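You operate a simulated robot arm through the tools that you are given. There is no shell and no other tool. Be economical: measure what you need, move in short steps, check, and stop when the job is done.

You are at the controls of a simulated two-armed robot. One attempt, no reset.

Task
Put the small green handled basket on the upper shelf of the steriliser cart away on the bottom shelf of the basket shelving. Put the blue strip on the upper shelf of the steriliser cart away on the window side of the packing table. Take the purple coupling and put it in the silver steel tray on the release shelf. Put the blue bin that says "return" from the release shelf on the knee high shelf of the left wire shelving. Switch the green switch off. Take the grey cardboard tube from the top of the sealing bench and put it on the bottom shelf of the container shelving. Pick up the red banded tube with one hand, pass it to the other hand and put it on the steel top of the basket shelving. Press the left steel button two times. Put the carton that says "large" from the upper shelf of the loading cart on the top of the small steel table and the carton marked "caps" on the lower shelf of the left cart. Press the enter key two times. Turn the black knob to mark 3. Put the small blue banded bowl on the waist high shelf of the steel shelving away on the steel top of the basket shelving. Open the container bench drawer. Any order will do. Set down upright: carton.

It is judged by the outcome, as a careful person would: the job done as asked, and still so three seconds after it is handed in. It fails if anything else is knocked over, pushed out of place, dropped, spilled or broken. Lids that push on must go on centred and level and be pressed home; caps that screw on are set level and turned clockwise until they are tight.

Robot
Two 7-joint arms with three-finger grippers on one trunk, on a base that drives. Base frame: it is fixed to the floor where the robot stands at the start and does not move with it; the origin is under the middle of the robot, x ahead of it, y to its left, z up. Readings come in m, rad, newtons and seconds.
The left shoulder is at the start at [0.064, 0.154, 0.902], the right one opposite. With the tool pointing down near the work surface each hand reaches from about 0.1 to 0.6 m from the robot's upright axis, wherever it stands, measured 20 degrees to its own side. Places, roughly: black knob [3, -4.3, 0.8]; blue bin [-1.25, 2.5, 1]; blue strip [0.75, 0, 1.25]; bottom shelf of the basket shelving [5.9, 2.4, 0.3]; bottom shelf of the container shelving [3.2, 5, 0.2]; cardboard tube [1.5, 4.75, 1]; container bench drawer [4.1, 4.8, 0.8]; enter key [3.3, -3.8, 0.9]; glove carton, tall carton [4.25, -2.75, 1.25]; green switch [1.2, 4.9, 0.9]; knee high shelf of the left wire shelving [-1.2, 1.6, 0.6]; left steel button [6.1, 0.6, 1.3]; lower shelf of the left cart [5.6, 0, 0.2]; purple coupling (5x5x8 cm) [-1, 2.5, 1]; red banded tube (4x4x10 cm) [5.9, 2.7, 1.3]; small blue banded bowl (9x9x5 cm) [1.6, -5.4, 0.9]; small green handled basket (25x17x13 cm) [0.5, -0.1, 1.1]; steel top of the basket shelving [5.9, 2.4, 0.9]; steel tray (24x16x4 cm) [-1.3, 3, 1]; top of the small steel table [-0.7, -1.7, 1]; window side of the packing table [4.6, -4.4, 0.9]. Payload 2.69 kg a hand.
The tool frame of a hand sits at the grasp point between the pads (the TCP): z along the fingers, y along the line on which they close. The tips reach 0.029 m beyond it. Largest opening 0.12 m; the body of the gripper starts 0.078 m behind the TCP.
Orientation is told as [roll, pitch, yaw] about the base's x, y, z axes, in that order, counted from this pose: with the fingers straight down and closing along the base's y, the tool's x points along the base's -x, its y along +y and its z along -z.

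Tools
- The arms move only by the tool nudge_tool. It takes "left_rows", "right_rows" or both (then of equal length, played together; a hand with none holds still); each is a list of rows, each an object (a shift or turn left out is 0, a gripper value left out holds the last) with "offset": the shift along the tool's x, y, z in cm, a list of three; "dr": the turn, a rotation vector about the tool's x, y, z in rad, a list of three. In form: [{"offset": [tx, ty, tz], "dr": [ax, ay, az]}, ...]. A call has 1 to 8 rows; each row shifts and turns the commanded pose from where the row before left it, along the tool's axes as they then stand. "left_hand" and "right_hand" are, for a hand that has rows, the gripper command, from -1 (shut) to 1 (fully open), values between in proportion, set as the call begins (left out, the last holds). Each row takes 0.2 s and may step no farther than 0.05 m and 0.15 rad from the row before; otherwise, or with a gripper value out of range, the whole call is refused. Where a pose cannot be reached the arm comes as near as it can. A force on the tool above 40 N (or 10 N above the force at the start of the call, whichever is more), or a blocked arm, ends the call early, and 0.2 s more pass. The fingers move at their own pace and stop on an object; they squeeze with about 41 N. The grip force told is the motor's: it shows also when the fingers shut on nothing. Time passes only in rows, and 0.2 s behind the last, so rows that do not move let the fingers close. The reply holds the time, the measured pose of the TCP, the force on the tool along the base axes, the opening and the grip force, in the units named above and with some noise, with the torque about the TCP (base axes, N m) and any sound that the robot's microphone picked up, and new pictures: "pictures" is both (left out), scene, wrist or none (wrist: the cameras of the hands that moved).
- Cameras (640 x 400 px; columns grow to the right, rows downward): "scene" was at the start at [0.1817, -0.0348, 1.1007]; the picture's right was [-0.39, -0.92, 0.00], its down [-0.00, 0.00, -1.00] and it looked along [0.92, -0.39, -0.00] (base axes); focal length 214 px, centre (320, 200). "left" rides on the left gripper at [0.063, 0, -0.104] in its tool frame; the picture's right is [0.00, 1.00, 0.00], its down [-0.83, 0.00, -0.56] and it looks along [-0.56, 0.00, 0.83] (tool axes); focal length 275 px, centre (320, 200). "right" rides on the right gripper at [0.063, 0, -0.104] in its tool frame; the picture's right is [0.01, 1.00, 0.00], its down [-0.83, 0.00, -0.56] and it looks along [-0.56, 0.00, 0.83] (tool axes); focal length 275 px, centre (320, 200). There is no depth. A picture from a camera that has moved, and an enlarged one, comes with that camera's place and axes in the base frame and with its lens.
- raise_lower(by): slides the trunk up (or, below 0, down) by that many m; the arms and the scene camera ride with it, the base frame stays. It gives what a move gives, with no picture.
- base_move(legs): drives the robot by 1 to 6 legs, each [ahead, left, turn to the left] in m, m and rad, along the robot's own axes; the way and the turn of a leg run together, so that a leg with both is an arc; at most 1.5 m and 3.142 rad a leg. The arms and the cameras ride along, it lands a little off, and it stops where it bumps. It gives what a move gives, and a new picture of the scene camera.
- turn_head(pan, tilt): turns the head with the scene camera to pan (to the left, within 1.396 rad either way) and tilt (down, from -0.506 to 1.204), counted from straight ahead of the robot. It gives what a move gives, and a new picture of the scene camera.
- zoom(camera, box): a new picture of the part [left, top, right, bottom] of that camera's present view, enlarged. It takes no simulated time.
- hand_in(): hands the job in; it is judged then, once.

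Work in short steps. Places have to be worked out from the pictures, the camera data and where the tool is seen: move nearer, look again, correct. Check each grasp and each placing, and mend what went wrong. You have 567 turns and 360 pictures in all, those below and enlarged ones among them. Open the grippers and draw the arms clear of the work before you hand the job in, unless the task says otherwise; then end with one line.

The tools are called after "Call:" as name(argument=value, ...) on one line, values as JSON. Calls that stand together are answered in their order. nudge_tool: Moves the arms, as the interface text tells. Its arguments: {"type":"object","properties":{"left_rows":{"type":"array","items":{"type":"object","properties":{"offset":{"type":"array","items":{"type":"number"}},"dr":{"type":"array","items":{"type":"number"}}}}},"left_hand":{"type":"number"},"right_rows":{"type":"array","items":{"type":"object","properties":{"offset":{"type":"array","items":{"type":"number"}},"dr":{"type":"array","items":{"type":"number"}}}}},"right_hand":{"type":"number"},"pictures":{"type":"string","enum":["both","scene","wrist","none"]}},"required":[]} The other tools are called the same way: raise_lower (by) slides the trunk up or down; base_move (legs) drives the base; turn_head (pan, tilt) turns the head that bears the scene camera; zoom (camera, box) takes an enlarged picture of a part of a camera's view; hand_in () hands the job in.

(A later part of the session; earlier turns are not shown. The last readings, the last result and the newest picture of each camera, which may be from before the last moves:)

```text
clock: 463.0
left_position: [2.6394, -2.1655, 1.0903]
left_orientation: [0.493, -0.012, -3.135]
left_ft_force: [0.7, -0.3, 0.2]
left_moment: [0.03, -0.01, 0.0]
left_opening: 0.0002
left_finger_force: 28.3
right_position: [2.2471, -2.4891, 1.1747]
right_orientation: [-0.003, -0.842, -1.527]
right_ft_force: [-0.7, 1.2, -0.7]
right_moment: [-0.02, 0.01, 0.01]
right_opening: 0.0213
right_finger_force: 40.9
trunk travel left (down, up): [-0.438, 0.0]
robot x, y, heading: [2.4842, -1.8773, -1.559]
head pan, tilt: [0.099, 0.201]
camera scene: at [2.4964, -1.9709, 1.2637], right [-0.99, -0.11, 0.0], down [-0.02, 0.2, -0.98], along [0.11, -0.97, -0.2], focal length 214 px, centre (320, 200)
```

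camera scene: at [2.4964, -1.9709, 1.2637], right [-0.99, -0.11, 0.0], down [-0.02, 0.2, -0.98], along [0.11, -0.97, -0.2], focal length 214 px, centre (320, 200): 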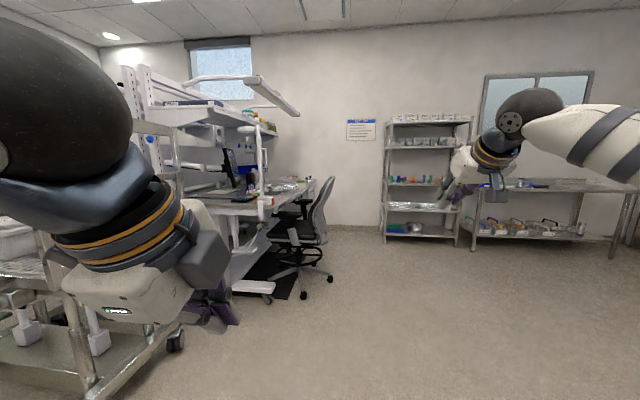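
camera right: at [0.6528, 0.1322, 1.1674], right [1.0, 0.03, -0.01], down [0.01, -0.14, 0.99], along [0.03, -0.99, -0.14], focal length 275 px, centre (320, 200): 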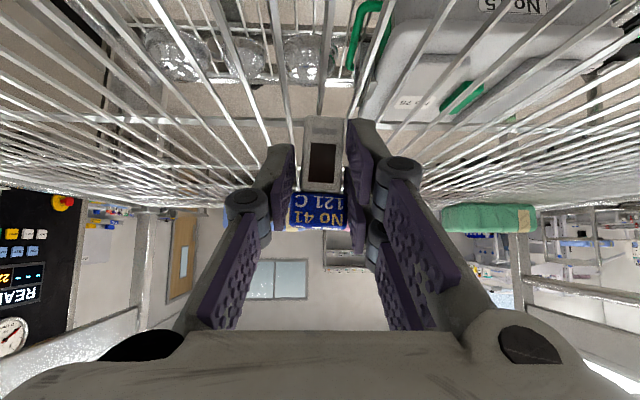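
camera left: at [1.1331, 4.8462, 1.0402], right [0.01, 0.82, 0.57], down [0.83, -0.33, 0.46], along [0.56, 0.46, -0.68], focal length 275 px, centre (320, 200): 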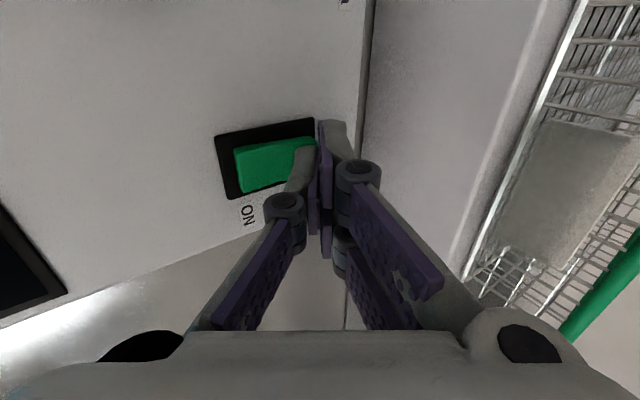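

The grip width is shrinking (2.6→2.1 cm); I check the strip.

Call:
zoom(camera="right", box=[160, 60, 480, 260])

```text
2.00 times, centred on (320, 160) of right
camera zoom: at [2.2418, -2.3681, 1.1972], right [1.0, 0.04, -0.01], down [0.01, -0.14, 0.99], along [0.04, -0.99, -0.14], focal length 551 px, centre (320, 280)
```

zoom: 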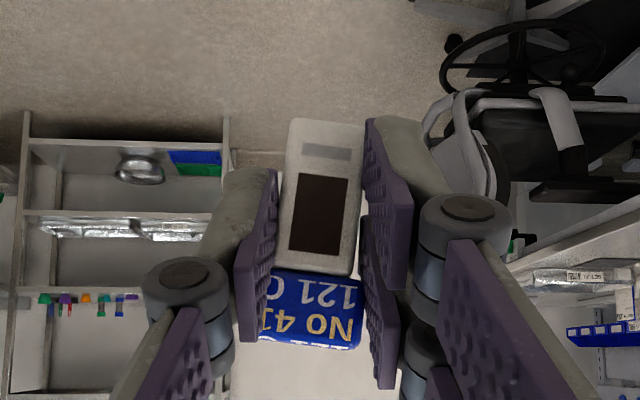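

Strip slightly rotated but held. I look left toward the packing table's window side and the loading cart.

Call:
turn_head(pan=0.9, tilt=0.2)

```text
clock: 464.1
left_position: [2.64, -2.1653, 1.0913]
left_orientation: [0.49, -0.014, -3.135]
left_ft_force: [0.0, -0.1, -0.2]
left_moment: [0.02, 0.01, 0.02]
left_opening: 0.0
left_finger_force: 28.7
right_position: [2.2479, -2.489, 1.175]
right_orientation: [-0.004, -0.842, -1.525]
right_ft_force: [0.2, 0.3, -0.6]
right_moment: [0.02, 0.01, -0.04]
right_opening: 0.0214
right_finger_force: 41.2
trunk travel left (down, up): [-0.438, 0.0]
robot x, y, heading: [2.4878, -1.876, -1.559]
head pan, tilt: [0.901, 0.201]
camera scene: at [2.5598, -1.9354, 1.2637], right [-0.61, -0.79, 0.0], down [-0.16, 0.12, -0.98], along [0.77, -0.6, -0.2], focal length 214 px, centre (320, 200)
```

scene: 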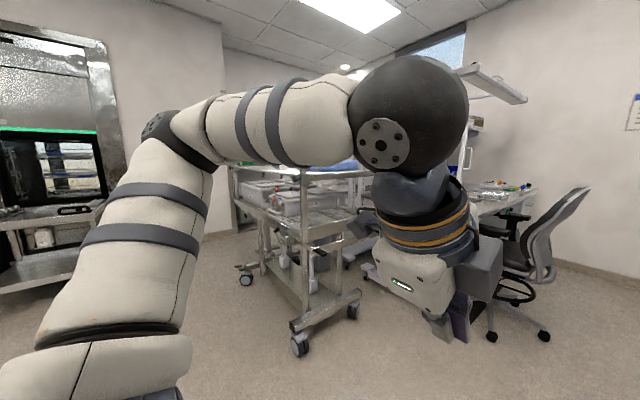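

Call:
nudge_tool(left_rows=[{"offset": [0, -2.3, 4.3]}, {"offset": [0, -2.3, 4.3]}, {"offset": [0, -2.3, 4.3]}, {"offset": [0, -2.3, 4.3]}, {"offset": [0, -2.3, 4.3]}, {"offset": [0, -2.3, 4.3]}], pictures="scene")

```text
clock: 465.5
left_position: [2.6256, -2.1946, 0.8048]
left_orientation: [0.491, -0.013, -3.134]
left_ft_force: [-0.2, 0.9, -0.2]
left_moment: [0.0, -0.01, -0.04]
left_opening: 0.0
left_finger_force: 28.5
left hand out of reach, approached as far as the arm can: row 3, 4
right_position: [2.2491, -2.4907, 1.1743]
right_orientation: [-0.005, -0.838, -1.527]
right_ft_force: [-0.4, 0.2, -0.8]
right_moment: [0.04, 0.01, -0.01]
right_opening: 0.0211
right_finger_force: 40.9
trunk travel left (down, up): [-0.438, 0.0]
robot x, y, heading: [2.4861, -1.8763, -1.56]
head pan, tilt: [0.901, 0.201]
camera scene: at [2.56, -1.9362, 1.2636], right [-0.61, -0.79, 0.0], down [-0.16, 0.12, -0.98], along [0.77, -0.6, -0.2], focal length 214 px, centre (320, 200)
```

scene: 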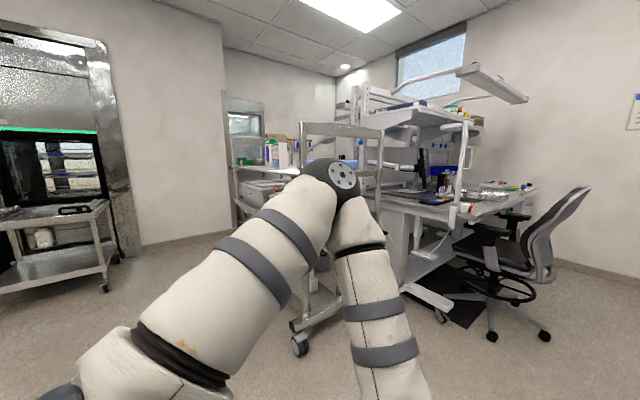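

The packing table is double-sided; the window side (x≈4.6) is reached from the east. I turn to face +x and look along the aisle north of the cart.

Call:
base_move(legs=[[-0.3, 0, 0], [0, 0, 1.56]])

Call:
turn_head(pan=-0.5, tilt=0.2)

```text
clock: 471.4
left_position: [2.8018, -1.4445, 0.806]
left_orientation: [0.492, -0.012, -1.582]
left_ft_force: [-0.9, -0.1, -0.1]
left_moment: [0.0, -0.02, -0.02]
left_opening: 0.0
left_finger_force: 28.8
right_position: [3.0913, -1.8262, 1.1744]
right_orientation: [-0.003, -0.842, 0.026]
right_ft_force: [0.1, -0.1, 0.4]
right_moment: [0.02, -0.01, 0.0]
right_opening: 0.0211
right_finger_force: 40.7
trunk travel left (down, up): [-0.438, 0.0]
robot x, y, heading: [2.4836, -1.576, -0.003]
head pan, tilt: [0.901, 0.201]
camera scene: at [2.5426, -1.5042, 1.2637], right [0.78, -0.63, 0.0], down [-0.12, -0.16, -0.98], along [0.61, 0.76, -0.2], focal length 214 px, centre (320, 200)
```

scene: 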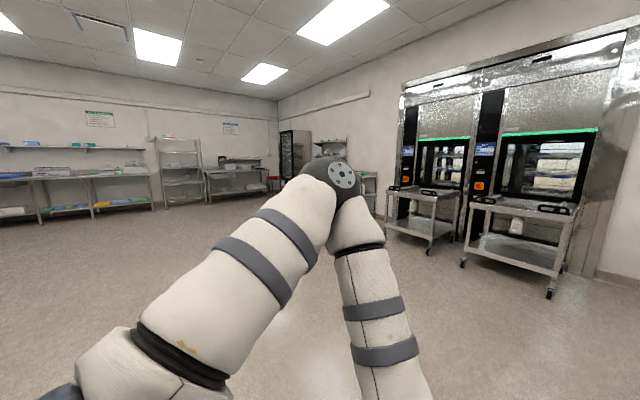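

```text
clock: 472.9
left_position: [2.8022, -1.4451, 0.8068]
left_orientation: [0.492, -0.011, -1.581]
left_ft_force: [0.6, -0.2, 0.0]
left_moment: [0.01, -0.02, 0.02]
left_opening: 0.0001
left_finger_force: 28.8
right_position: [3.091, -1.8279, 1.1741]
right_orientation: [-0.002, -0.842, 0.026]
right_ft_force: [0.3, -0.3, -1.1]
right_moment: [0.0, 0.01, 0.01]
right_opening: 0.0214
right_finger_force: 41.4
trunk travel left (down, up): [-0.438, 0.0]
robot x, y, heading: [2.4836, -1.576, -0.011]
head pan, tilt: [-0.499, 0.201]
camera scene: at [2.5659, -1.6219, 1.2637], right [-0.48, -0.88, 0.0], down [-0.17, 0.1, -0.98], along [0.86, -0.47, -0.2], focal length 214 px, centre (320, 200)
```

scene: 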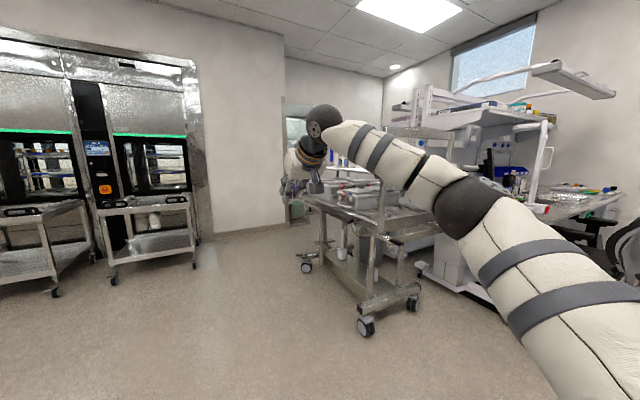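

Path: east along y≈−1.85 to x≈5.2, then south behind the cart. Drive.

Call:
base_move(legs=[[1.4, -0.2, 0], [1.25, -0.05, 0], [0, 0, -1.571]])

Call:
turn_head(pan=-0.3, tilt=0.25)

```text
clock: 489.6
left_position: [5.259, -2.1634, 0.8053]
left_orientation: [0.491, -0.011, 3.126]
left_ft_force: [0.2, -0.1, -0.5]
left_moment: [-0.02, 0.01, -0.01]
left_opening: 0.0
left_finger_force: 28.4
right_position: [4.875, -2.4505, 1.1743]
right_orientation: [-0.002, -0.842, -1.549]
right_ft_force: [-0.2, -0.1, -0.9]
right_moment: [-0.02, 0.0, 0.0]
right_opening: 0.0208
right_finger_force: 40.9
trunk travel left (down, up): [-0.438, 0.0]
robot x, y, heading: [5.1303, -1.8453, -1.582]
head pan, tilt: [-0.499, 0.201]
camera scene: at [5.081, -1.9273, 1.2637], right [-0.87, 0.49, 0.0], down [0.1, 0.17, -0.98], along [-0.48, -0.86, -0.2], focal length 214 px, centre (320, 200)
```

scene: 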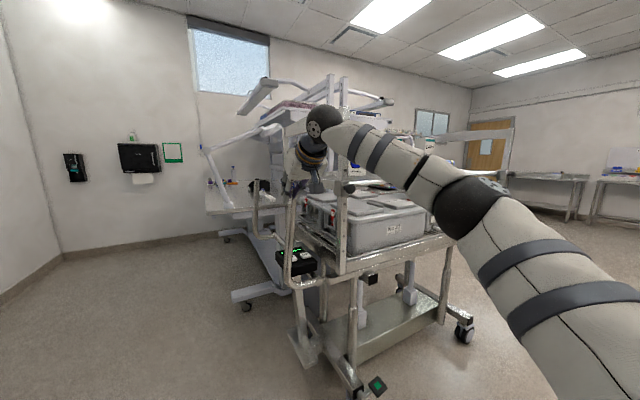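

```text
clock: 490.4
left_position: [5.259, -2.1653, 0.8056]
left_orientation: [0.491, -0.013, 3.127]
left_ft_force: [-0.2, 0.2, 0.3]
left_moment: [-0.01, 0.0, 0.05]
left_opening: 0.0
left_finger_force: 28.6
right_position: [4.8748, -2.4515, 1.175]
right_orientation: [-0.002, -0.842, -1.551]
right_ft_force: [-0.7, 0.2, -0.1]
right_moment: [-0.03, -0.02, -0.02]
right_opening: 0.0207
right_finger_force: 41.1
trunk travel left (down, up): [-0.438, 0.0]
robot x, y, heading: [5.1325, -1.8502, -1.583]
head pan, tilt: [-0.3, 0.25]
camera scene: at [5.0978, -1.9348, 1.2592], right [-0.95, 0.31, 0.0], down [0.08, 0.23, -0.97], along [-0.3, -0.92, -0.25], focal length 214 px, centre (320, 200)
```

scene: 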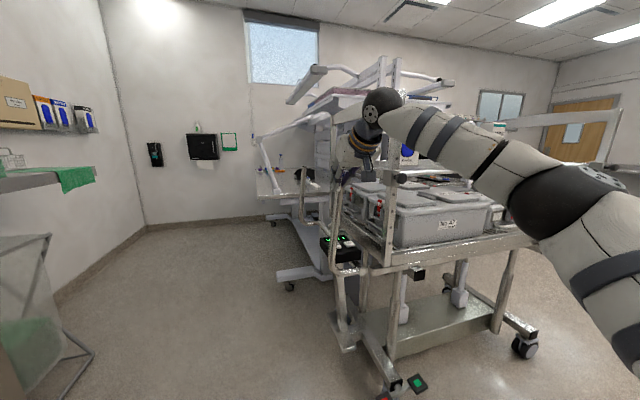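

I shift east 0.4 m for clearance, go south 2.5 m, then turn to face west (the table's window side).

Call:
base_move(legs=[[0, 0.4, 0], [1.4, 0, 0.01], [1.1, 0, 0], [0, 0, -1.571]])

Call:
turn_head(pan=0.0, tilt=0.45)

```text
clock: 509.7
left_position: [5.2169, -4.4977, 0.8066]
left_orientation: [0.493, -0.012, 1.58]
left_ft_force: [0.0, 0.0, 0.0]
left_moment: [-0.01, 0.01, 0.0]
left_opening: 0.0001
left_finger_force: 28.3
right_position: [4.9224, -4.1215, 1.1752]
right_orientation: [-0.003, -0.841, -3.096]
right_ft_force: [-0.4, 0.7, -0.1]
right_moment: [-0.02, -0.02, 0.02]
right_opening: 0.0205
right_finger_force: 41.0
trunk travel left (down, up): [-0.438, 0.0]
robot x, y, heading: [5.5328, -4.3596, -3.127]
head pan, tilt: [-0.3, 0.25]
camera scene: at [5.4422, -4.3321, 1.2592], right [0.28, 0.96, 0.0], down [0.24, -0.07, -0.97], along [-0.93, 0.27, -0.25], focal length 214 px, centre (320, 200)
```

scene: 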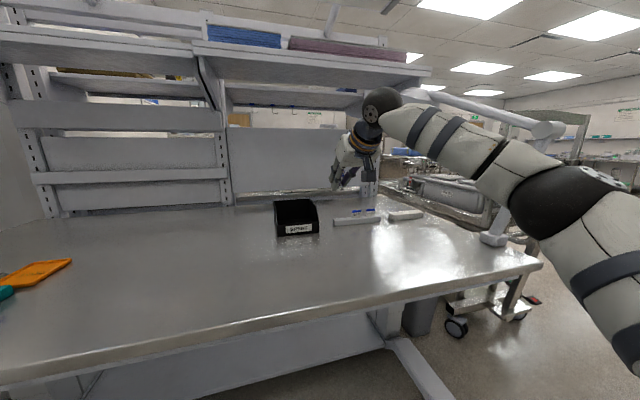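

```text
clock: 510.5
left_position: [5.218, -4.4979, 0.8073]
left_orientation: [0.491, -0.013, 1.579]
left_ft_force: [-0.9, 0.5, 0.4]
left_moment: [0.0, -0.02, 0.0]
left_opening: 0.0
left_finger_force: 28.8
right_position: [4.9227, -4.122, 1.1743]
right_orientation: [-0.001, -0.841, -3.096]
right_ft_force: [0.2, 0.1, 0.1]
right_moment: [0.0, -0.04, 0.03]
right_opening: 0.0205
right_finger_force: 41.1
trunk travel left (down, up): [-0.438, 0.0]
robot x, y, heading: [5.5347, -4.3572, -3.131]
head pan, tilt: [0.0, 0.45]
camera scene: at [5.4399, -4.3597, 1.2406], right [-0.01, 1.0, 0.0], down [0.43, 0.01, -0.9], along [-0.9, -0.01, -0.43], focal length 214 px, centre (320, 200)
```

scene: 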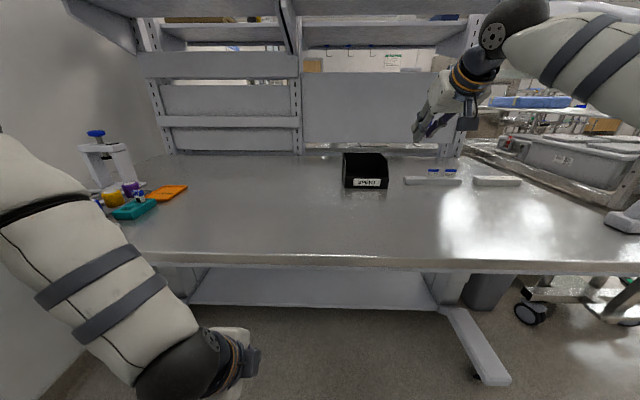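

Clear steel area below the right hand at [4.92, −4.12]. I lower the strip toward the table.

Call:
nudge_tool(right_rows=[{"offset": [2.98, 0, 2.67]}, {"offset": [2.98, 0, 2.67]}, {"offset": [2.98, 0, 2.67]}, {"offset": [2.98, 0, 2.67]}, {"offset": [2.2, 0, 2.0]}], pictures="scene")

```text
clock: 511.7
left_position: [5.2182, -4.4986, 0.8056]
left_orientation: [0.493, -0.011, 1.58]
left_ft_force: [0.8, -0.6, 0.5]
left_moment: [0.02, 0.01, 0.04]
left_opening: 0.0
left_finger_force: 28.9
right_position: [4.9225, -4.121, 0.9855]
right_orientation: [-0.004, -0.84, -3.096]
right_ft_force: [0.6, -0.4, -1.4]
right_moment: [-0.02, 0.01, 0.01]
right_opening: 0.0201
right_finger_force: 41.0
trunk travel left (down, up): [-0.438, 0.0]
robot x, y, heading: [5.5353, -4.362, -3.125]
head pan, tilt: [0.0, 0.45]
camera scene: at [5.4397, -4.3597, 1.2405], right [-0.01, 1.0, 0.0], down [0.44, 0.01, -0.9], along [-0.9, -0.01, -0.44], focal length 214 px, centre (320, 200)
```

scene: 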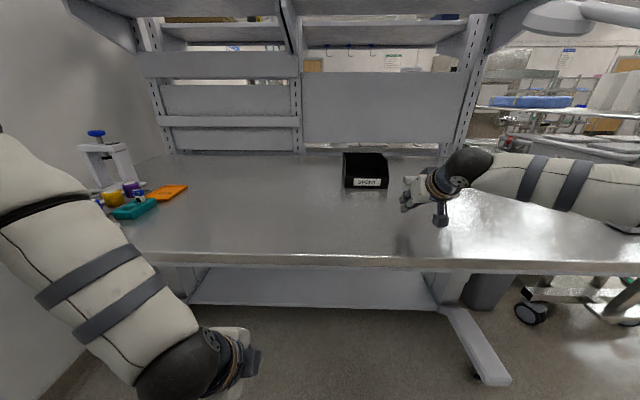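

Call:
nudge_tool(right_rows=[{"offset": [1.1, 0, 1.0]}, {"offset": [0.75, 0, 0.67]}, {"offset": [0.4, 0, 0.35]}, {"offset": [0.4, 0, 0.35]}], pictures="none")

Call:
nudge_tool(right_rows=[{"offset": [0.3, 0, 0.27]}, {"offset": [0.3, 0, 0.27]}, {"offset": [0.3, 0, 0.27]}], pictures="wrist")

```text
clock: 512.7
left_position: [5.219, -4.498, 0.8052]
left_orientation: [0.493, -0.011, 1.58]
left_ft_force: [0.2, -0.5, -0.2]
left_moment: [0.01, 0.02, 0.0]
left_opening: 0.0
left_finger_force: 28.5
right_position: [4.9218, -4.1205, 0.9491]
right_orientation: [-0.004, -0.84, -3.096]
right_ft_force: [-1.0, 0.7, 0.2]
right_moment: [-0.01, 0.01, 0.01]
right_opening: 0.0205
right_finger_force: 41.2
trunk travel left (down, up): [-0.438, 0.0]
robot x, y, heading: [5.5363, -4.3608, -3.133]
head pan, tilt: [0.0, 0.45]
```

```text
clock: 513.5
left_position: [5.2187, -4.4992, 0.8089]
left_orientation: [0.499, -0.013, 1.581]
left_ft_force: [-0.8, -0.2, -0.1]
left_moment: [-0.02, 0.0, -0.01]
left_opening: 0.0
left_finger_force: 28.4
right_position: [4.922, -4.1218, 0.9469]
right_orientation: [-0.005, -0.858, -3.094]
right_ft_force: [-1.5, 3.3, 29.8]
right_moment: [0.3, 0.7, -0.07]
right_opening: 0.0206
right_finger_force: 41.1
trunk travel left (down, up): [-0.438, 0.0]
robot x, y, heading: [5.537, -4.3594, -3.127]
head pan, tilt: [0.0, 0.45]
camera right: at [5.0413, -4.1148, 0.9672], right [0.05, -1.0, -0.01], down [-0.12, -0.01, 0.99], along [-0.99, -0.05, -0.12], focal length 275 px, centre (320, 200)
```

right: 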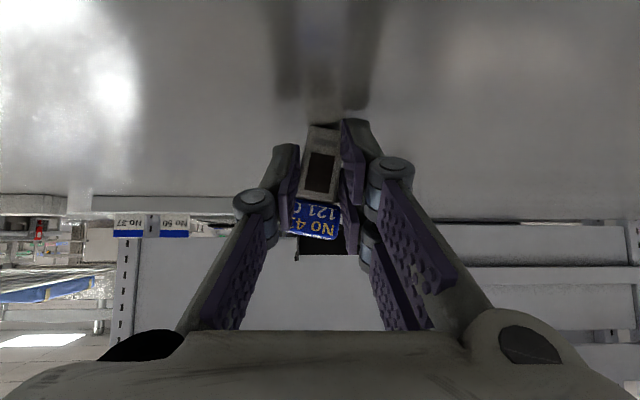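

Contact with the table. Relieve slightly and release.

Call:
nudge_tool(right_rows=[{"offset": [-0.3, 0, -0.27]}, {}, {}], right_hand=0.0, pictures="wrist")

```text
clock: 514.3
left_position: [5.219, -4.4984, 0.8044]
left_orientation: [0.492, -0.013, 1.579]
left_ft_force: [0.1, 0.5, -0.5]
left_moment: [0.0, -0.04, -0.04]
left_opening: 0.0
left_finger_force: 28.5
right_position: [4.9235, -4.1222, 0.9389]
right_orientation: [-0.004, -0.837, -3.094]
right_ft_force: [-2.6, 0.6, 5.5]
right_moment: [-0.15, -0.01, -0.06]
right_opening: 0.0659
right_finger_force: 0.3
trunk travel left (down, up): [-0.438, 0.0]
robot x, y, heading: [5.5366, -4.3613, -3.132]
head pan, tilt: [0.0, 0.45]
camera right: at [5.0414, -4.115, 0.962], right [0.05, -1.0, -0.01], down [-0.14, -0.01, 0.99], along [-0.99, -0.05, -0.14], focal length 275 px, centre (320, 200)
```

right: 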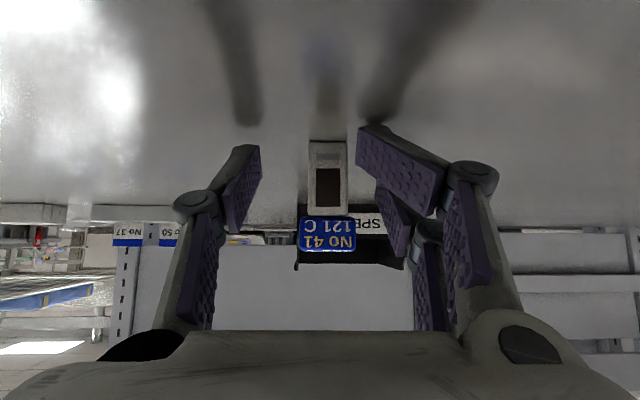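

The strip stands free. Raise the hand straight up.

Call:
nudge_tool(right_rows=[{"offset": [-0.8, 0, -0.7]}, {"offset": [-2.6, 0, -2.3]}, {"offset": [-2.98, 0, -2.67]}, {"offset": [-2.98, 0, -2.67]}], pictures="wrist")

```text
clock: 515.3
left_position: [5.2168, -4.4988, 0.8055]
left_orientation: [0.496, -0.012, 1.58]
left_ft_force: [0.6, -0.7, 0.3]
left_moment: [-0.02, -0.02, 0.03]
left_opening: 0.0
left_finger_force: 28.3
right_position: [4.922, -4.1216, 1.0659]
right_orientation: [-0.003, -0.843, -3.093]
right_ft_force: [-0.1, 0.2, -0.7]
right_moment: [0.03, -0.01, 0.01]
right_opening: 0.06
right_finger_force: 0.1
trunk travel left (down, up): [-0.438, 0.0]
robot x, y, heading: [5.5316, -4.3591, -3.128]
head pan, tilt: [0.0, 0.45]
camera right: at [5.0403, -4.1147, 1.0893], right [0.05, -1.0, -0.01], down [-0.14, -0.01, 0.99], along [-0.99, -0.05, -0.14], focal length 275 px, centre (320, 200)
```

right: 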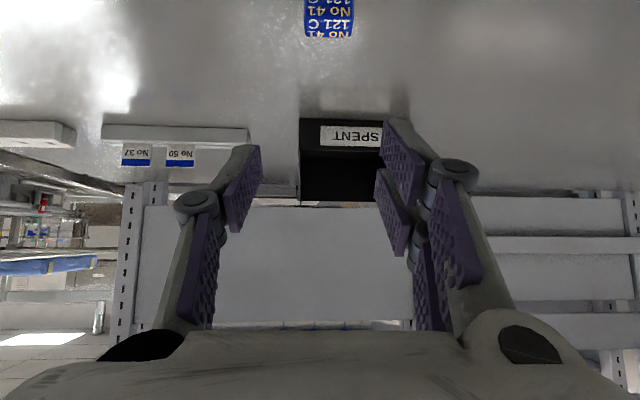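

Strip done. Next the cartons on the loading cart: back off, go north and come to the cart's north side facing −y.

Call:
base_move(legs=[[-0.15, 0, 0], [0, -1.3, 0], [0, -1.2, 0], [1.4, 0, 0], [0, 0, 1.56]])

Call:
turn_head(pan=0.0, tilt=0.3)

```text
clock: 545.9
left_position: [4.3993, -2.1858, 0.8057]
left_orientation: [0.493, -0.013, 3.137]
left_ft_force: [0.0, 0.6, -0.2]
left_moment: [-0.01, -0.02, -0.02]
left_opening: 0.0001
left_finger_force: 29.2
right_position: [4.0196, -2.479, 1.0661]
right_orientation: [-0.004, -0.841, -1.539]
right_ft_force: [0.6, 0.6, 0.2]
right_moment: [0.02, 0.03, -0.01]
right_opening: 0.06
right_finger_force: 0.0
trunk travel left (down, up): [-0.438, 0.0]
robot x, y, heading: [4.2658, -1.8679, -1.574]
head pan, tilt: [0.0, 0.45]
camera scene: at [4.2642, -1.9608, 1.2405], right [-1.0, 0.0, 0.0], down [0.0, 0.44, -0.9], along [0.0, -0.9, -0.44], focal length 214 px, centre (320, 200)
```

scene: 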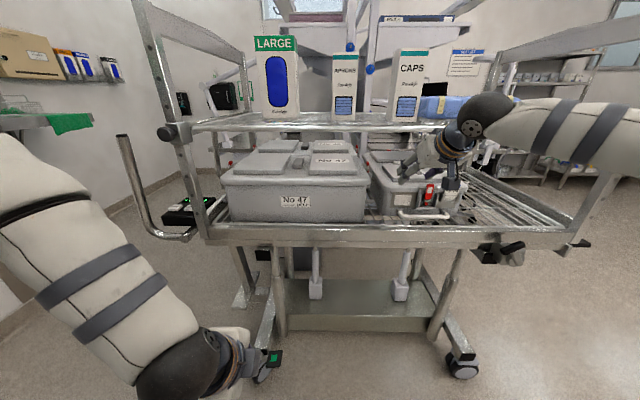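

```text
clock: 546.6
left_position: [4.4009, -2.1853, 0.8045]
left_orientation: [0.493, -0.011, 3.138]
left_ft_force: [-0.1, -0.1, 0.3]
left_moment: [-0.01, -0.04, 0.0]
left_opening: 0.0
left_finger_force: 28.6
right_position: [4.0188, -2.4785, 1.0663]
right_orientation: [-0.004, -0.841, -1.538]
right_ft_force: [0.7, -0.9, -0.6]
right_moment: [0.02, -0.02, 0.01]
right_opening: 0.0601
right_finger_force: 0.1
trunk travel left (down, up): [-0.438, 0.0]
robot x, y, heading: [4.2638, -1.8701, -1.572]
head pan, tilt: [0.0, 0.3]
camera scene: at [4.2641, -1.9622, 1.2544], right [-1.0, 0.0, 0.0], down [0.0, 0.3, -0.96], along [0.0, -0.96, -0.3], focal length 214 px, centre (320, 200)
```

scene: 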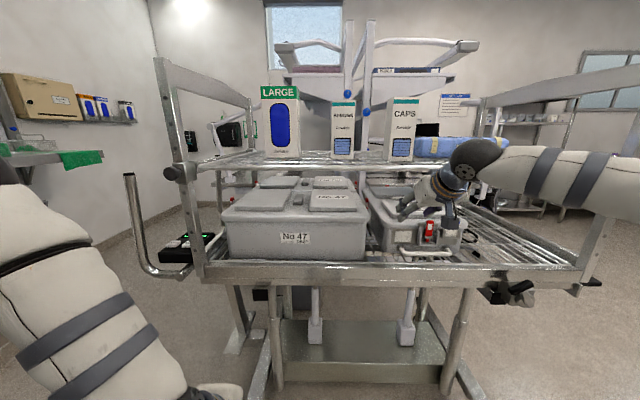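

Cartons LARGE, another, and CAPS stand on the upper shelf. The right hand is close to the containers; I pull it back and up first, and bring the left hand up out of the way too.

Call:
nudge_tool(right_rows=[{"offset": [-1, 0, -4]}, {"offset": [2, 0, -4]}, {"offset": [2, 0, -4]}], pictures="none")

Call:
base_move(legs=[[0.0, -0.35, 0]])

Call:
zoom(camera="scene", box=[140, 50, 440, 240])

```text
clock: 547.4
left_position: [4.4002, -2.1861, 0.8066]
left_orientation: [0.495, -0.014, 3.138]
left_ft_force: [0.6, 0.7, -0.3]
left_moment: [-0.05, 0.01, 0.01]
left_opening: 0.0
left_finger_force: 28.3
right_position: [4.0168, -2.367, 1.1251]
right_orientation: [-0.004, -0.842, -1.538]
right_ft_force: [0.1, 0.5, 0.0]
right_moment: [-0.03, 0.01, -0.03]
right_opening: 0.0602
right_finger_force: 0.0
trunk travel left (down, up): [-0.438, 0.0]
robot x, y, heading: [4.2629, -1.8666, -1.57]
head pan, tilt: [0.0, 0.3]
```

```text
clock: 550.7
left_position: [4.0509, -2.186, 0.8052]
left_orientation: [0.491, -0.011, 3.14]
left_ft_force: [0.0, 0.0, 0.6]
left_moment: [0.03, -0.05, -0.04]
left_opening: 0.0
left_finger_force: 28.6
right_position: [3.6668, -2.3688, 1.124]
right_orientation: [-0.003, -0.842, -1.535]
right_ft_force: [0.4, -0.7, 0.4]
right_moment: [0.0, -0.02, 0.0]
right_opening: 0.06
right_finger_force: 0.1
trunk travel left (down, up): [-0.438, 0.0]
robot x, y, heading: [3.9226, -1.8654, -1.57]
head pan, tilt: [0.0, 0.3]
camera scene: at [3.9144, -1.9628, 1.2545], right [-1.0, 0.0, 0.0], down [0.0, 0.3, -0.96], along [0.0, -0.96, -0.3], focal length 214 px, centre (320, 200)
```

scene: 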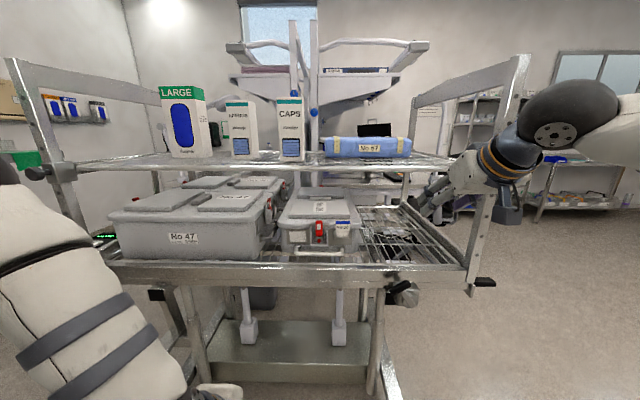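

```text
2.11 times, centred on (290, 145) of scene
camera zoom: at [3.9144, -1.9628, 1.2545], right [-1.0, 0.0, 0.0], down [0.0, 0.3, -0.96], along [0.0, -0.96, -0.3], focal length 452 px, centre (383, 316)
```

zoom: 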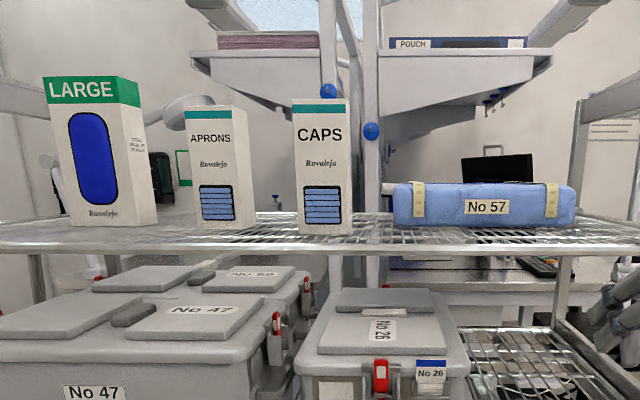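

LARGE is ≈13×11×22 cm (too wide sideways for one gripper); CAPS ≈7 cm wide at x≈4.01, y≈−2.64, z 1.17–1.35. CAPS first with the right hand: I level the hand to point forward, raise it, and open.

Call:
nudge_tool(right_rows=[{"dr": [0, -0.14, 0]}, {"dr": [0, -0.14, 0]}, {"dr": [0, -0.14, 0]}, {"dr": [0, -0.14, 0]}, {"dr": [0, -0.13, 0]}, {"offset": [-4, 0, -1]}, {"offset": [-4, 0, 0]}, {"offset": [-4, 0, 0]}], right_hand=0.85, pictures="none")

Call:
base_move(legs=[[0.0, 0.33, 0]])

Call:
zoom(camera="right", box=[0, 0, 640, 400])

```text
clock: 552.5
left_position: [4.0514, -2.1859, 0.8062]
left_orientation: [0.494, -0.012, 3.14]
left_ft_force: [-0.4, -0.1, -0.4]
left_moment: [-0.02, -0.02, 0.0]
left_opening: 0.0
left_finger_force: 28.4
right_position: [3.6683, -2.3641, 1.2461]
right_orientation: [-0.051, -1.533, -1.49]
right_ft_force: [0.1, -0.2, 0.6]
right_moment: [-0.03, -0.01, -0.04]
right_opening: 0.1111
right_finger_force: 0.1
trunk travel left (down, up): [-0.438, 0.0]
robot x, y, heading: [3.9148, -1.8656, -1.569]
head pan, tilt: [0.0, 0.3]
```

```text
clock: 555.6
left_position: [4.3816, -2.1852, 0.8061]
left_orientation: [0.492, -0.013, 3.139]
left_ft_force: [0.4, -0.6, 0.2]
left_moment: [-0.02, 0.01, -0.05]
left_opening: 0.0002
left_finger_force: 28.9
right_position: [3.9974, -2.3632, 1.2453]
right_orientation: [-0.052, -1.531, -1.488]
right_ft_force: [0.3, 0.1, 0.0]
right_moment: [0.0, 0.01, 0.02]
right_opening: 0.1107
right_finger_force: 0.1
trunk travel left (down, up): [-0.438, 0.0]
robot x, y, heading: [4.245, -1.8698, -1.575]
head pan, tilt: [0.0, 0.3]
camera scene: at [4.2458, -1.9623, 1.2545], right [-1.0, 0.0, 0.0], down [0.0, 0.3, -0.96], along [0.0, -0.96, -0.3], focal length 214 px, centre (320, 200)
```

scene: 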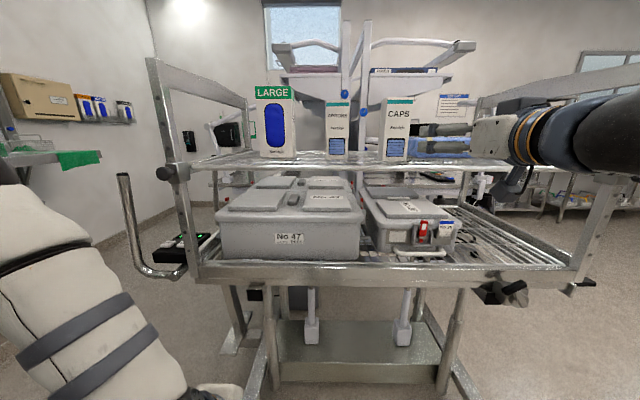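

```text
1.00 times, centred on (320, 200) of right (not enlarged: the box is as wide or as high as the picture)
camera zoom: at [3.9932, -2.2555, 1.1864], right [1.0, 0.03, -0.01], down [-0.01, 0.52, 0.85], along [0.03, -0.85, 0.52], focal length 275 px, centre (320, 200)
```

zoom: 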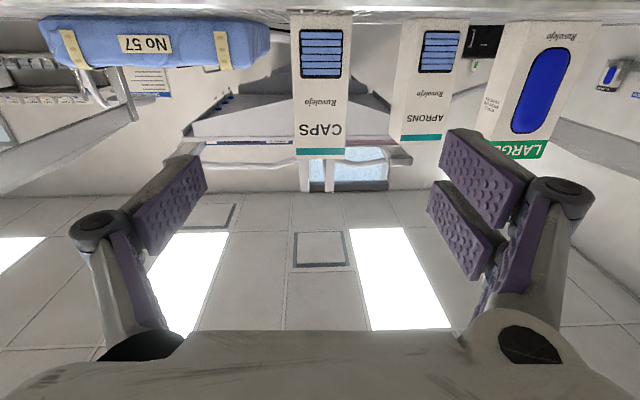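

CAPS: x≈4.005, near face y≈−2.642. I raise to z≈1.28, align, drive forward 0.2 m and extend.

Call:
nudge_tool(right_rows=[{"offset": [-3.4, 0.8, 0]}, {}], pictures="none")

Call:
base_move(legs=[[0.2, 0.0, 0]])

Call:
nudge_tool(right_rows=[{"offset": [0, 0, 4]}, {"offset": [0, 0, 4]}, {"offset": [0, 0, 3.5]}], pictures="wrist")

```text
clock: 556.2
left_position: [4.3819, -2.1854, 0.8057]
left_orientation: [0.493, -0.011, 3.138]
left_ft_force: [-0.4, -0.1, 0.2]
left_moment: [-0.01, -0.01, 0.0]
left_opening: 0.0
left_finger_force: 28.3
right_position: [4.0062, -2.3646, 1.2792]
right_orientation: [-0.038, -1.53, -1.502]
right_ft_force: [-0.5, 0.7, 0.1]
right_moment: [0.0, -0.01, 0.02]
right_opening: 0.111
right_finger_force: 0.0
trunk travel left (down, up): [-0.438, 0.0]
robot x, y, heading: [4.2464, -1.8677, -1.57]
head pan, tilt: [0.0, 0.3]
```

```text
clock: 557.8
left_position: [4.3817, -2.3852, 0.8056]
left_orientation: [0.493, -0.011, 3.136]
left_ft_force: [0.9, -0.6, -0.6]
left_moment: [0.0, 0.01, -0.03]
left_opening: 0.0
left_finger_force: 28.2
right_position: [4.0052, -2.5632, 1.2791]
right_orientation: [-0.045, -1.532, -1.498]
right_ft_force: [0.2, -0.2, 0.4]
right_moment: [-0.01, 0.0, 0.01]
right_opening: 0.1109
right_finger_force: 0.1
trunk travel left (down, up): [-0.438, 0.0]
robot x, y, heading: [4.246, -2.0686, -1.578]
head pan, tilt: [0.0, 0.3]
camera scene: at [4.2454, -2.1613, 1.2544], right [-1.0, 0.0, 0.0], down [0.0, 0.3, -0.96], along [0.0, -0.96, -0.3], focal length 214 px, centre (320, 200)
```

scene: 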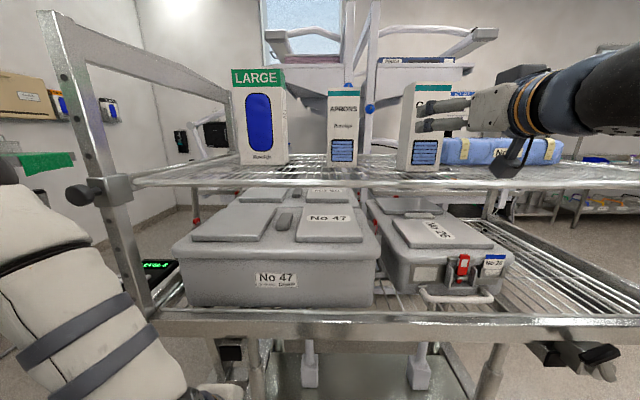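

```text
clock: 558.6
left_position: [4.382, -2.3864, 0.8056]
left_orientation: [0.492, -0.014, 3.138]
left_ft_force: [0.9, 0.5, -0.9]
left_moment: [-0.02, 0.03, 0.0]
left_opening: 0.0
left_finger_force: 28.9
right_position: [4.0087, -2.6786, 1.2721]
right_orientation: [-0.065, -1.531, -1.478]
right_ft_force: [-0.1, 0.2, 0.0]
right_moment: [0.04, -0.03, 0.0]
right_opening: 0.1109
right_finger_force: 0.0
trunk travel left (down, up): [-0.438, 0.0]
robot x, y, heading: [4.2472, -2.0643, -1.569]
head pan, tilt: [0.0, 0.3]
camera right: at [4.0045, -2.571, 1.2139], right [1.0, 0.03, -0.01], down [-0.01, 0.52, 0.85], along [0.03, -0.85, 0.52], focal length 275 px, centre (320, 200)
```

right: 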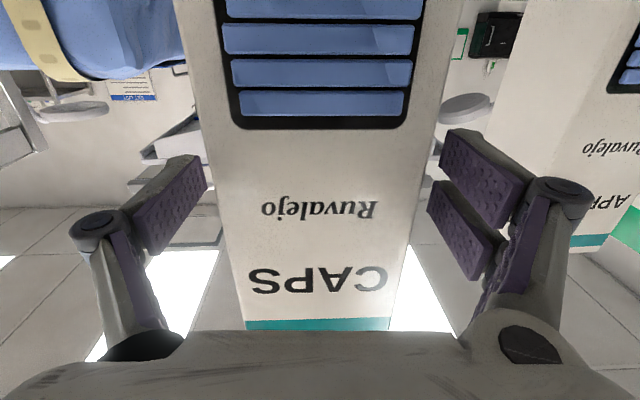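

CAPS is centred in the gripper. Close and lift.

Call:
nudge_tool(right_rows=[{}, {}, {}], right_hand=-1, pictures="none")

Call:
nudge_tool(right_rows=[{"offset": [-1, 0, 0]}, {"offset": [-1.5, 0, 0]}], pictures="wrist")

```text
clock: 559.4
left_position: [4.382, -2.3847, 0.8052]
left_orientation: [0.494, -0.01, 3.136]
left_ft_force: [-0.2, 0.2, -0.3]
left_moment: [0.0, 0.03, 0.0]
left_opening: 0.0
left_finger_force: 28.3
right_position: [4.0084, -2.6768, 1.2736]
right_orientation: [-0.044, -1.534, -1.499]
right_ft_force: [-1.0, -0.8, 1.9]
right_moment: [-0.14, -0.07, -0.1]
right_opening: 0.0774
right_finger_force: 41.0
trunk travel left (down, up): [-0.438, 0.0]
robot x, y, heading: [4.2453, -2.0616, -1.572]
head pan, tilt: [0.0, 0.3]
```

```text
clock: 560.0
left_position: [4.3821, -2.3849, 0.8061]
left_orientation: [0.491, -0.01, 3.136]
left_ft_force: [0.1, 0.3, -0.2]
left_moment: [-0.01, -0.02, -0.02]
left_opening: 0.0
left_finger_force: 28.5
right_position: [4.0098, -2.678, 1.2984]
right_orientation: [-0.046, -1.531, -1.495]
right_ft_force: [0.4, 0.0, -2.6]
right_moment: [0.06, 0.01, 0.02]
right_opening: 0.0777
right_finger_force: 41.3
trunk travel left (down, up): [-0.438, 0.0]
robot x, y, heading: [4.2468, -2.0666, -1.575]
head pan, tilt: [0.0, 0.3]
camera right: at [4.0047, -2.5702, 1.2398], right [1.0, 0.03, -0.01], down [-0.01, 0.52, 0.85], along [0.03, -0.85, 0.52], focal length 275 px, centre (320, 200)
```

right: 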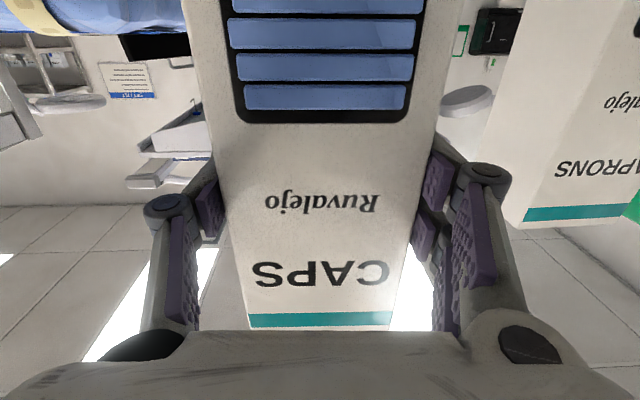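

CAPS held and lifted. I back out, turn to face +x, and strafe north to the left steriliser cart.

Call:
base_move(legs=[[-0.55, 0, 0], [0, 0, 1.571], [0, 1.3, 0], [0, 0.4, 0]])

Call:
turn_head(pan=-0.1, tilt=0.45)

```text
clock: 580.0
left_position: [4.5484, 0.3283, 0.8051]
left_orientation: [0.492, -0.012, -1.565]
left_ft_force: [-0.7, -1.1, 0.7]
left_moment: [0.01, 0.01, -0.02]
left_opening: 0.0003
left_finger_force: 28.6
right_position: [4.845, -0.0399, 1.2991]
right_orientation: [-0.044, -1.529, 0.086]
right_ft_force: [0.1, 0.6, -2.1]
right_moment: [-0.01, 0.08, -0.02]
right_opening: 0.0778
right_finger_force: 41.0
trunk travel left (down, up): [-0.438, 0.0]
robot x, y, heading: [4.2299, 0.1894, 0.013]
head pan, tilt: [0.0, 0.3]
camera scene: at [4.325, 0.1919, 1.2544], right [0.01, -1.0, 0.0], down [-0.3, 0.0, -0.96], along [0.96, 0.01, -0.3], focal length 214 px, centre (320, 200)
```

scene: 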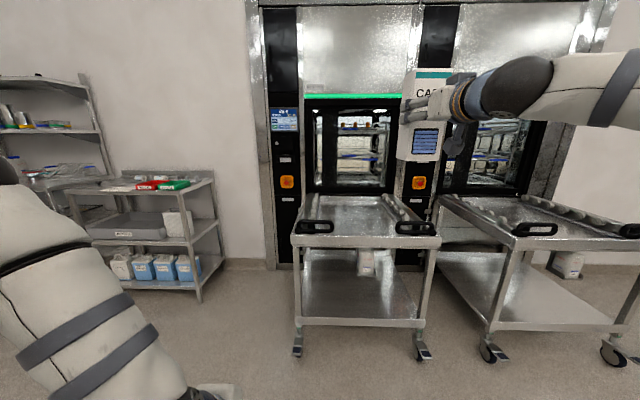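

```text
clock: 580.7
left_position: [4.5478, 0.3293, 0.8053]
left_orientation: [0.493, -0.011, -1.563]
left_ft_force: [-1.2, 0.8, -0.4]
left_moment: [-0.01, 0.02, 0.0]
left_opening: 0.0
left_finger_force: 28.1
right_position: [4.8452, -0.041, 1.2991]
right_orientation: [-0.038, -1.529, 0.08]
right_ft_force: [-0.6, -0.5, -3.0]
right_moment: [0.02, 0.06, 0.0]
right_opening: 0.0775
right_finger_force: 41.5
trunk travel left (down, up): [-0.438, 0.0]
robot x, y, heading: [4.2284, 0.1926, 0.008]
head pan, tilt: [-0.099, 0.45]
camera scene: at [4.3231, 0.1825, 1.2406], right [-0.09, -1.0, 0.0], down [-0.43, 0.04, -0.9], along [0.9, -0.08, -0.43], focal length 214 px, centre (320, 200)
```

scene: 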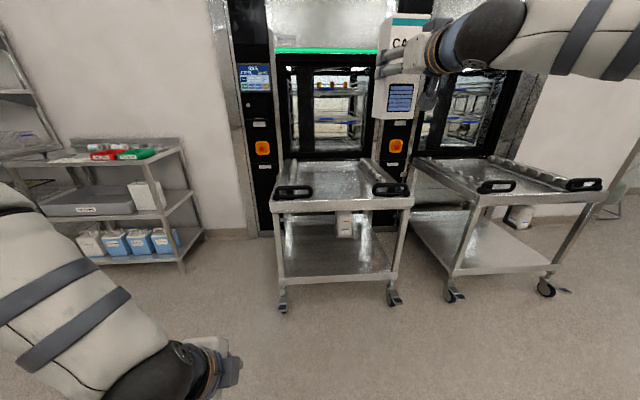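

The left cart's lower shelf is empty. I lower the arm (moving it a bit toward the centre), then the trunk.

Call:
nudge_tool(right_rows=[{"offset": [4, 1, 0]}, {"offset": [4, 1, 0]}, {"offset": [4, 1, 0]}, {"offset": [4, 1, 0]}, {"offset": [4, 1, 0]}, {"offset": [4, 1, -0.5]}, {"offset": [4, 1, -0.5]}, {"offset": [4, 1, -0.5]}], pictures="none")

Call:
raise_lower(by=-0.37)

Call:
nudge_tool(right_rows=[{"offset": [3, 0, 0]}, {"offset": [3, 0, 0]}, {"offset": [3, 0, 0]}, {"offset": [3, 0, 0]}, {"offset": [3, 0, 0]}], pictures="scene")

```text
clock: 582.5
left_position: [4.5472, 0.3287, 0.8047]
left_orientation: [0.493, -0.011, -1.564]
left_ft_force: [0.7, 0.1, 0.5]
left_moment: [0.01, 0.03, -0.01]
left_opening: 0.0
left_finger_force: 28.5
right_position: [4.8156, 0.0373, 0.978]
right_orientation: [-0.04, -1.531, 0.083]
right_ft_force: [-0.3, 1.0, -2.8]
right_moment: [0.01, 0.09, -0.03]
right_opening: 0.0774
right_finger_force: 40.9
trunk travel left (down, up): [-0.438, 0.0]
robot x, y, heading: [4.2273, 0.1908, 0.009]
head pan, tilt: [-0.099, 0.45]
```

```text
clock: 586.1
left_position: [4.4362, 0.3274, 0.2878]
left_orientation: [-0.134, -0.011, -1.553]
left_ft_force: [-0.3, -0.2, -0.4]
left_moment: [0.0, 0.04, -0.04]
left_opening: 0.0
left_finger_force: 28.3
right_position: [4.813, 0.0385, 0.6104]
right_orientation: [-0.038, -1.532, 0.078]
right_ft_force: [0.5, 0.6, -1.9]
right_moment: [0.0, 0.07, -0.01]
right_opening: 0.0776
right_finger_force: 41.1
trunk travel left (down, up): [-0.068, 0.37]
robot x, y, heading: [4.2293, 0.1911, 0.013]
head pan, tilt: [-0.099, 0.45]
```

```text
clock: 587.3
left_position: [4.4355, 0.3274, 0.2884]
left_orientation: [-0.135, -0.011, -1.555]
left_ft_force: [-0.5, 0.6, -0.5]
left_moment: [-0.01, 0.0, 0.04]
left_opening: 0.0003
left_finger_force: 28.6
right_position: [4.8088, 0.0394, 0.4585]
right_orientation: [-0.023, -1.531, 0.064]
right_ft_force: [-0.6, 0.4, -2.5]
right_moment: [0.01, 0.03, 0.0]
right_opening: 0.0774
right_finger_force: 40.7
trunk travel left (down, up): [-0.068, 0.37]
robot x, y, heading: [4.2316, 0.1889, 0.011]
head pan, tilt: [-0.099, 0.45]
camera scene: at [4.4892, 0.1845, 0.8352], right [-0.09, -1.0, 0.0], down [-0.43, 0.04, -0.9], along [0.9, -0.08, -0.44], focal length 214 px, centre (320, 200)
```

scene: 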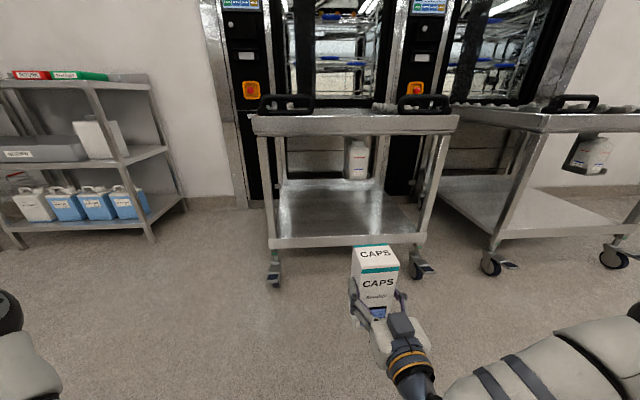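

Lower shelf front x≈5.23, z≈0.264; deck at ≈0.71. I extend the arm 7 cm and drive forward 0.47 m.

Call:
nudge_tool(right_rows=[{"offset": [0, 0, 3.5]}, {"offset": [0, 0, 3.5]}], pictures="none")

Call:
base_move(legs=[[0.47, 0, 0]])

```text
clock: 587.9
left_position: [4.436, 0.3265, 0.2888]
left_orientation: [-0.134, -0.012, -1.555]
left_ft_force: [0.4, 0.5, 0.2]
left_moment: [-0.03, 0.0, -0.01]
left_opening: 0.0
left_finger_force: 28.5
right_position: [4.8791, 0.0402, 0.4568]
right_orientation: [-0.039, -1.531, 0.08]
right_ft_force: [0.4, 0.1, -1.7]
right_moment: [0.0, 0.04, -0.02]
right_opening: 0.0775
right_finger_force: 41.2
trunk travel left (down, up): [-0.068, 0.37]
robot x, y, heading: [4.2309, 0.1908, 0.018]
head pan, tilt: [-0.099, 0.45]
```

```text
clock: 590.7
left_position: [4.9085, 0.3324, 0.2885]
left_orientation: [-0.136, -0.013, -1.559]
left_ft_force: [0.0, 0.5, 0.1]
left_moment: [0.02, -0.03, -0.02]
left_opening: 0.0
left_finger_force: 28.7
right_position: [5.3491, 0.0422, 0.4578]
right_orientation: [-0.041, -1.53, 0.077]
right_ft_force: [0.4, -0.2, -1.8]
right_moment: [0.0, 0.07, -0.03]
right_opening: 0.0774
right_finger_force: 40.6
trunk travel left (down, up): [-0.068, 0.37]
robot x, y, heading: [4.7049, 0.1954, 0.007]
head pan, tilt: [-0.099, 0.45]
camera scene: at [4.961, 0.1881, 0.8352], right [-0.09, -1.0, 0.0], down [-0.43, 0.04, -0.9], along [0.9, -0.08, -0.44], focal length 214 px, centre (320, 200)
```

scene: 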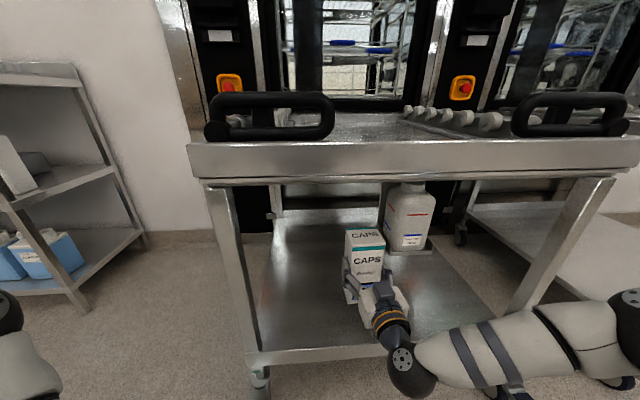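

The carton is over the lower shelf. Lower with the arm.

Call:
nudge_tool(right_rows=[{"offset": [2.5, 0, 0]}, {"offset": [2.5, 0, 0]}, {"offset": [2, 0, 0]}], pictures="none")

Call:
nudge_tool(right_rows=[{"offset": [0.5, 0, 0]}, {"offset": [0.5, 0, 0]}, {"offset": [0.5, 0, 0]}], pictures="none")

```text
clock: 591.5
left_position: [4.908, 0.3306, 0.2866]
left_orientation: [-0.138, -0.014, -1.558]
left_ft_force: [-0.2, 0.4, -0.6]
left_moment: [0.01, -0.01, 0.01]
left_opening: 0.0
left_finger_force: 28.1
right_position: [5.345, 0.0379, 0.3896]
right_orientation: [-0.051, -1.53, 0.089]
right_ft_force: [-0.8, 0.3, -2.9]
right_moment: [0.01, 0.05, -0.02]
right_opening: 0.0775
right_finger_force: 40.8
right hand out of reach, approached as far as the arm can: row 3
trunk travel left (down, up): [-0.068, 0.37]
robot x, y, heading: [4.7059, 0.1953, 0.004]
head pan, tilt: [-0.099, 0.45]
```

```text
clock: 592.3
left_position: [4.909, 0.3309, 0.2886]
left_orientation: [-0.135, -0.012, -1.56]
left_ft_force: [-0.3, -0.6, -0.3]
left_moment: [0.01, -0.01, -0.01]
left_opening: 0.0002
left_finger_force: 28.1
right_position: [5.3425, 0.0305, 0.3827]
right_orientation: [-0.038, -1.53, 0.076]
right_ft_force: [0.0, 1.1, -2.5]
right_moment: [0.02, 0.06, 0.01]
right_opening: 0.0778
right_finger_force: 40.9
right hand out of reach, approached as far as the arm can: row 1, 2, 3
trunk travel left (down, up): [-0.068, 0.37]
robot x, y, heading: [4.7025, 0.1938, 0.008]
head pan, tilt: [-0.099, 0.45]
```

Arm limit; finish with the trunk.

Call:
raise_lower(by=-0.012)

Call:
raise_lower(by=-0.008)

```text
clock: 592.9
left_position: [4.9083, 0.3309, 0.2777]
left_orientation: [-0.135, -0.013, -1.56]
left_ft_force: [-0.3, -0.8, 0.8]
left_moment: [0.01, 0.0, 0.02]
left_opening: 0.0001
left_finger_force: 28.6
right_position: [5.3415, 0.0315, 0.3718]
right_orientation: [-0.027, -1.532, 0.067]
right_ft_force: [0.7, 0.1, -1.9]
right_moment: [-0.05, 0.07, 0.02]
right_opening: 0.0772
right_finger_force: 41.1
trunk travel left (down, up): [-0.056, 0.382]
robot x, y, heading: [4.7049, 0.1946, 0.006]
head pan, tilt: [-0.099, 0.45]
```

```text
clock: 593.5
left_position: [4.9085, 0.3305, 0.2679]
left_orientation: [-0.134, -0.012, -1.56]
left_ft_force: [0.8, 0.0, -0.2]
left_moment: [0.01, -0.04, 0.03]
left_opening: 0.0
left_finger_force: 29.0
right_position: [5.3416, 0.0308, 0.364]
right_orientation: [-0.028, -1.53, 0.066]
right_ft_force: [0.0, -0.4, -3.4]
right_moment: [-0.02, 0.06, 0.0]
right_opening: 0.0776
right_finger_force: 41.3
trunk travel left (down, up): [-0.048, 0.39]
robot x, y, heading: [4.7034, 0.1924, 0.01]
head pan, tilt: [-0.099, 0.45]
```

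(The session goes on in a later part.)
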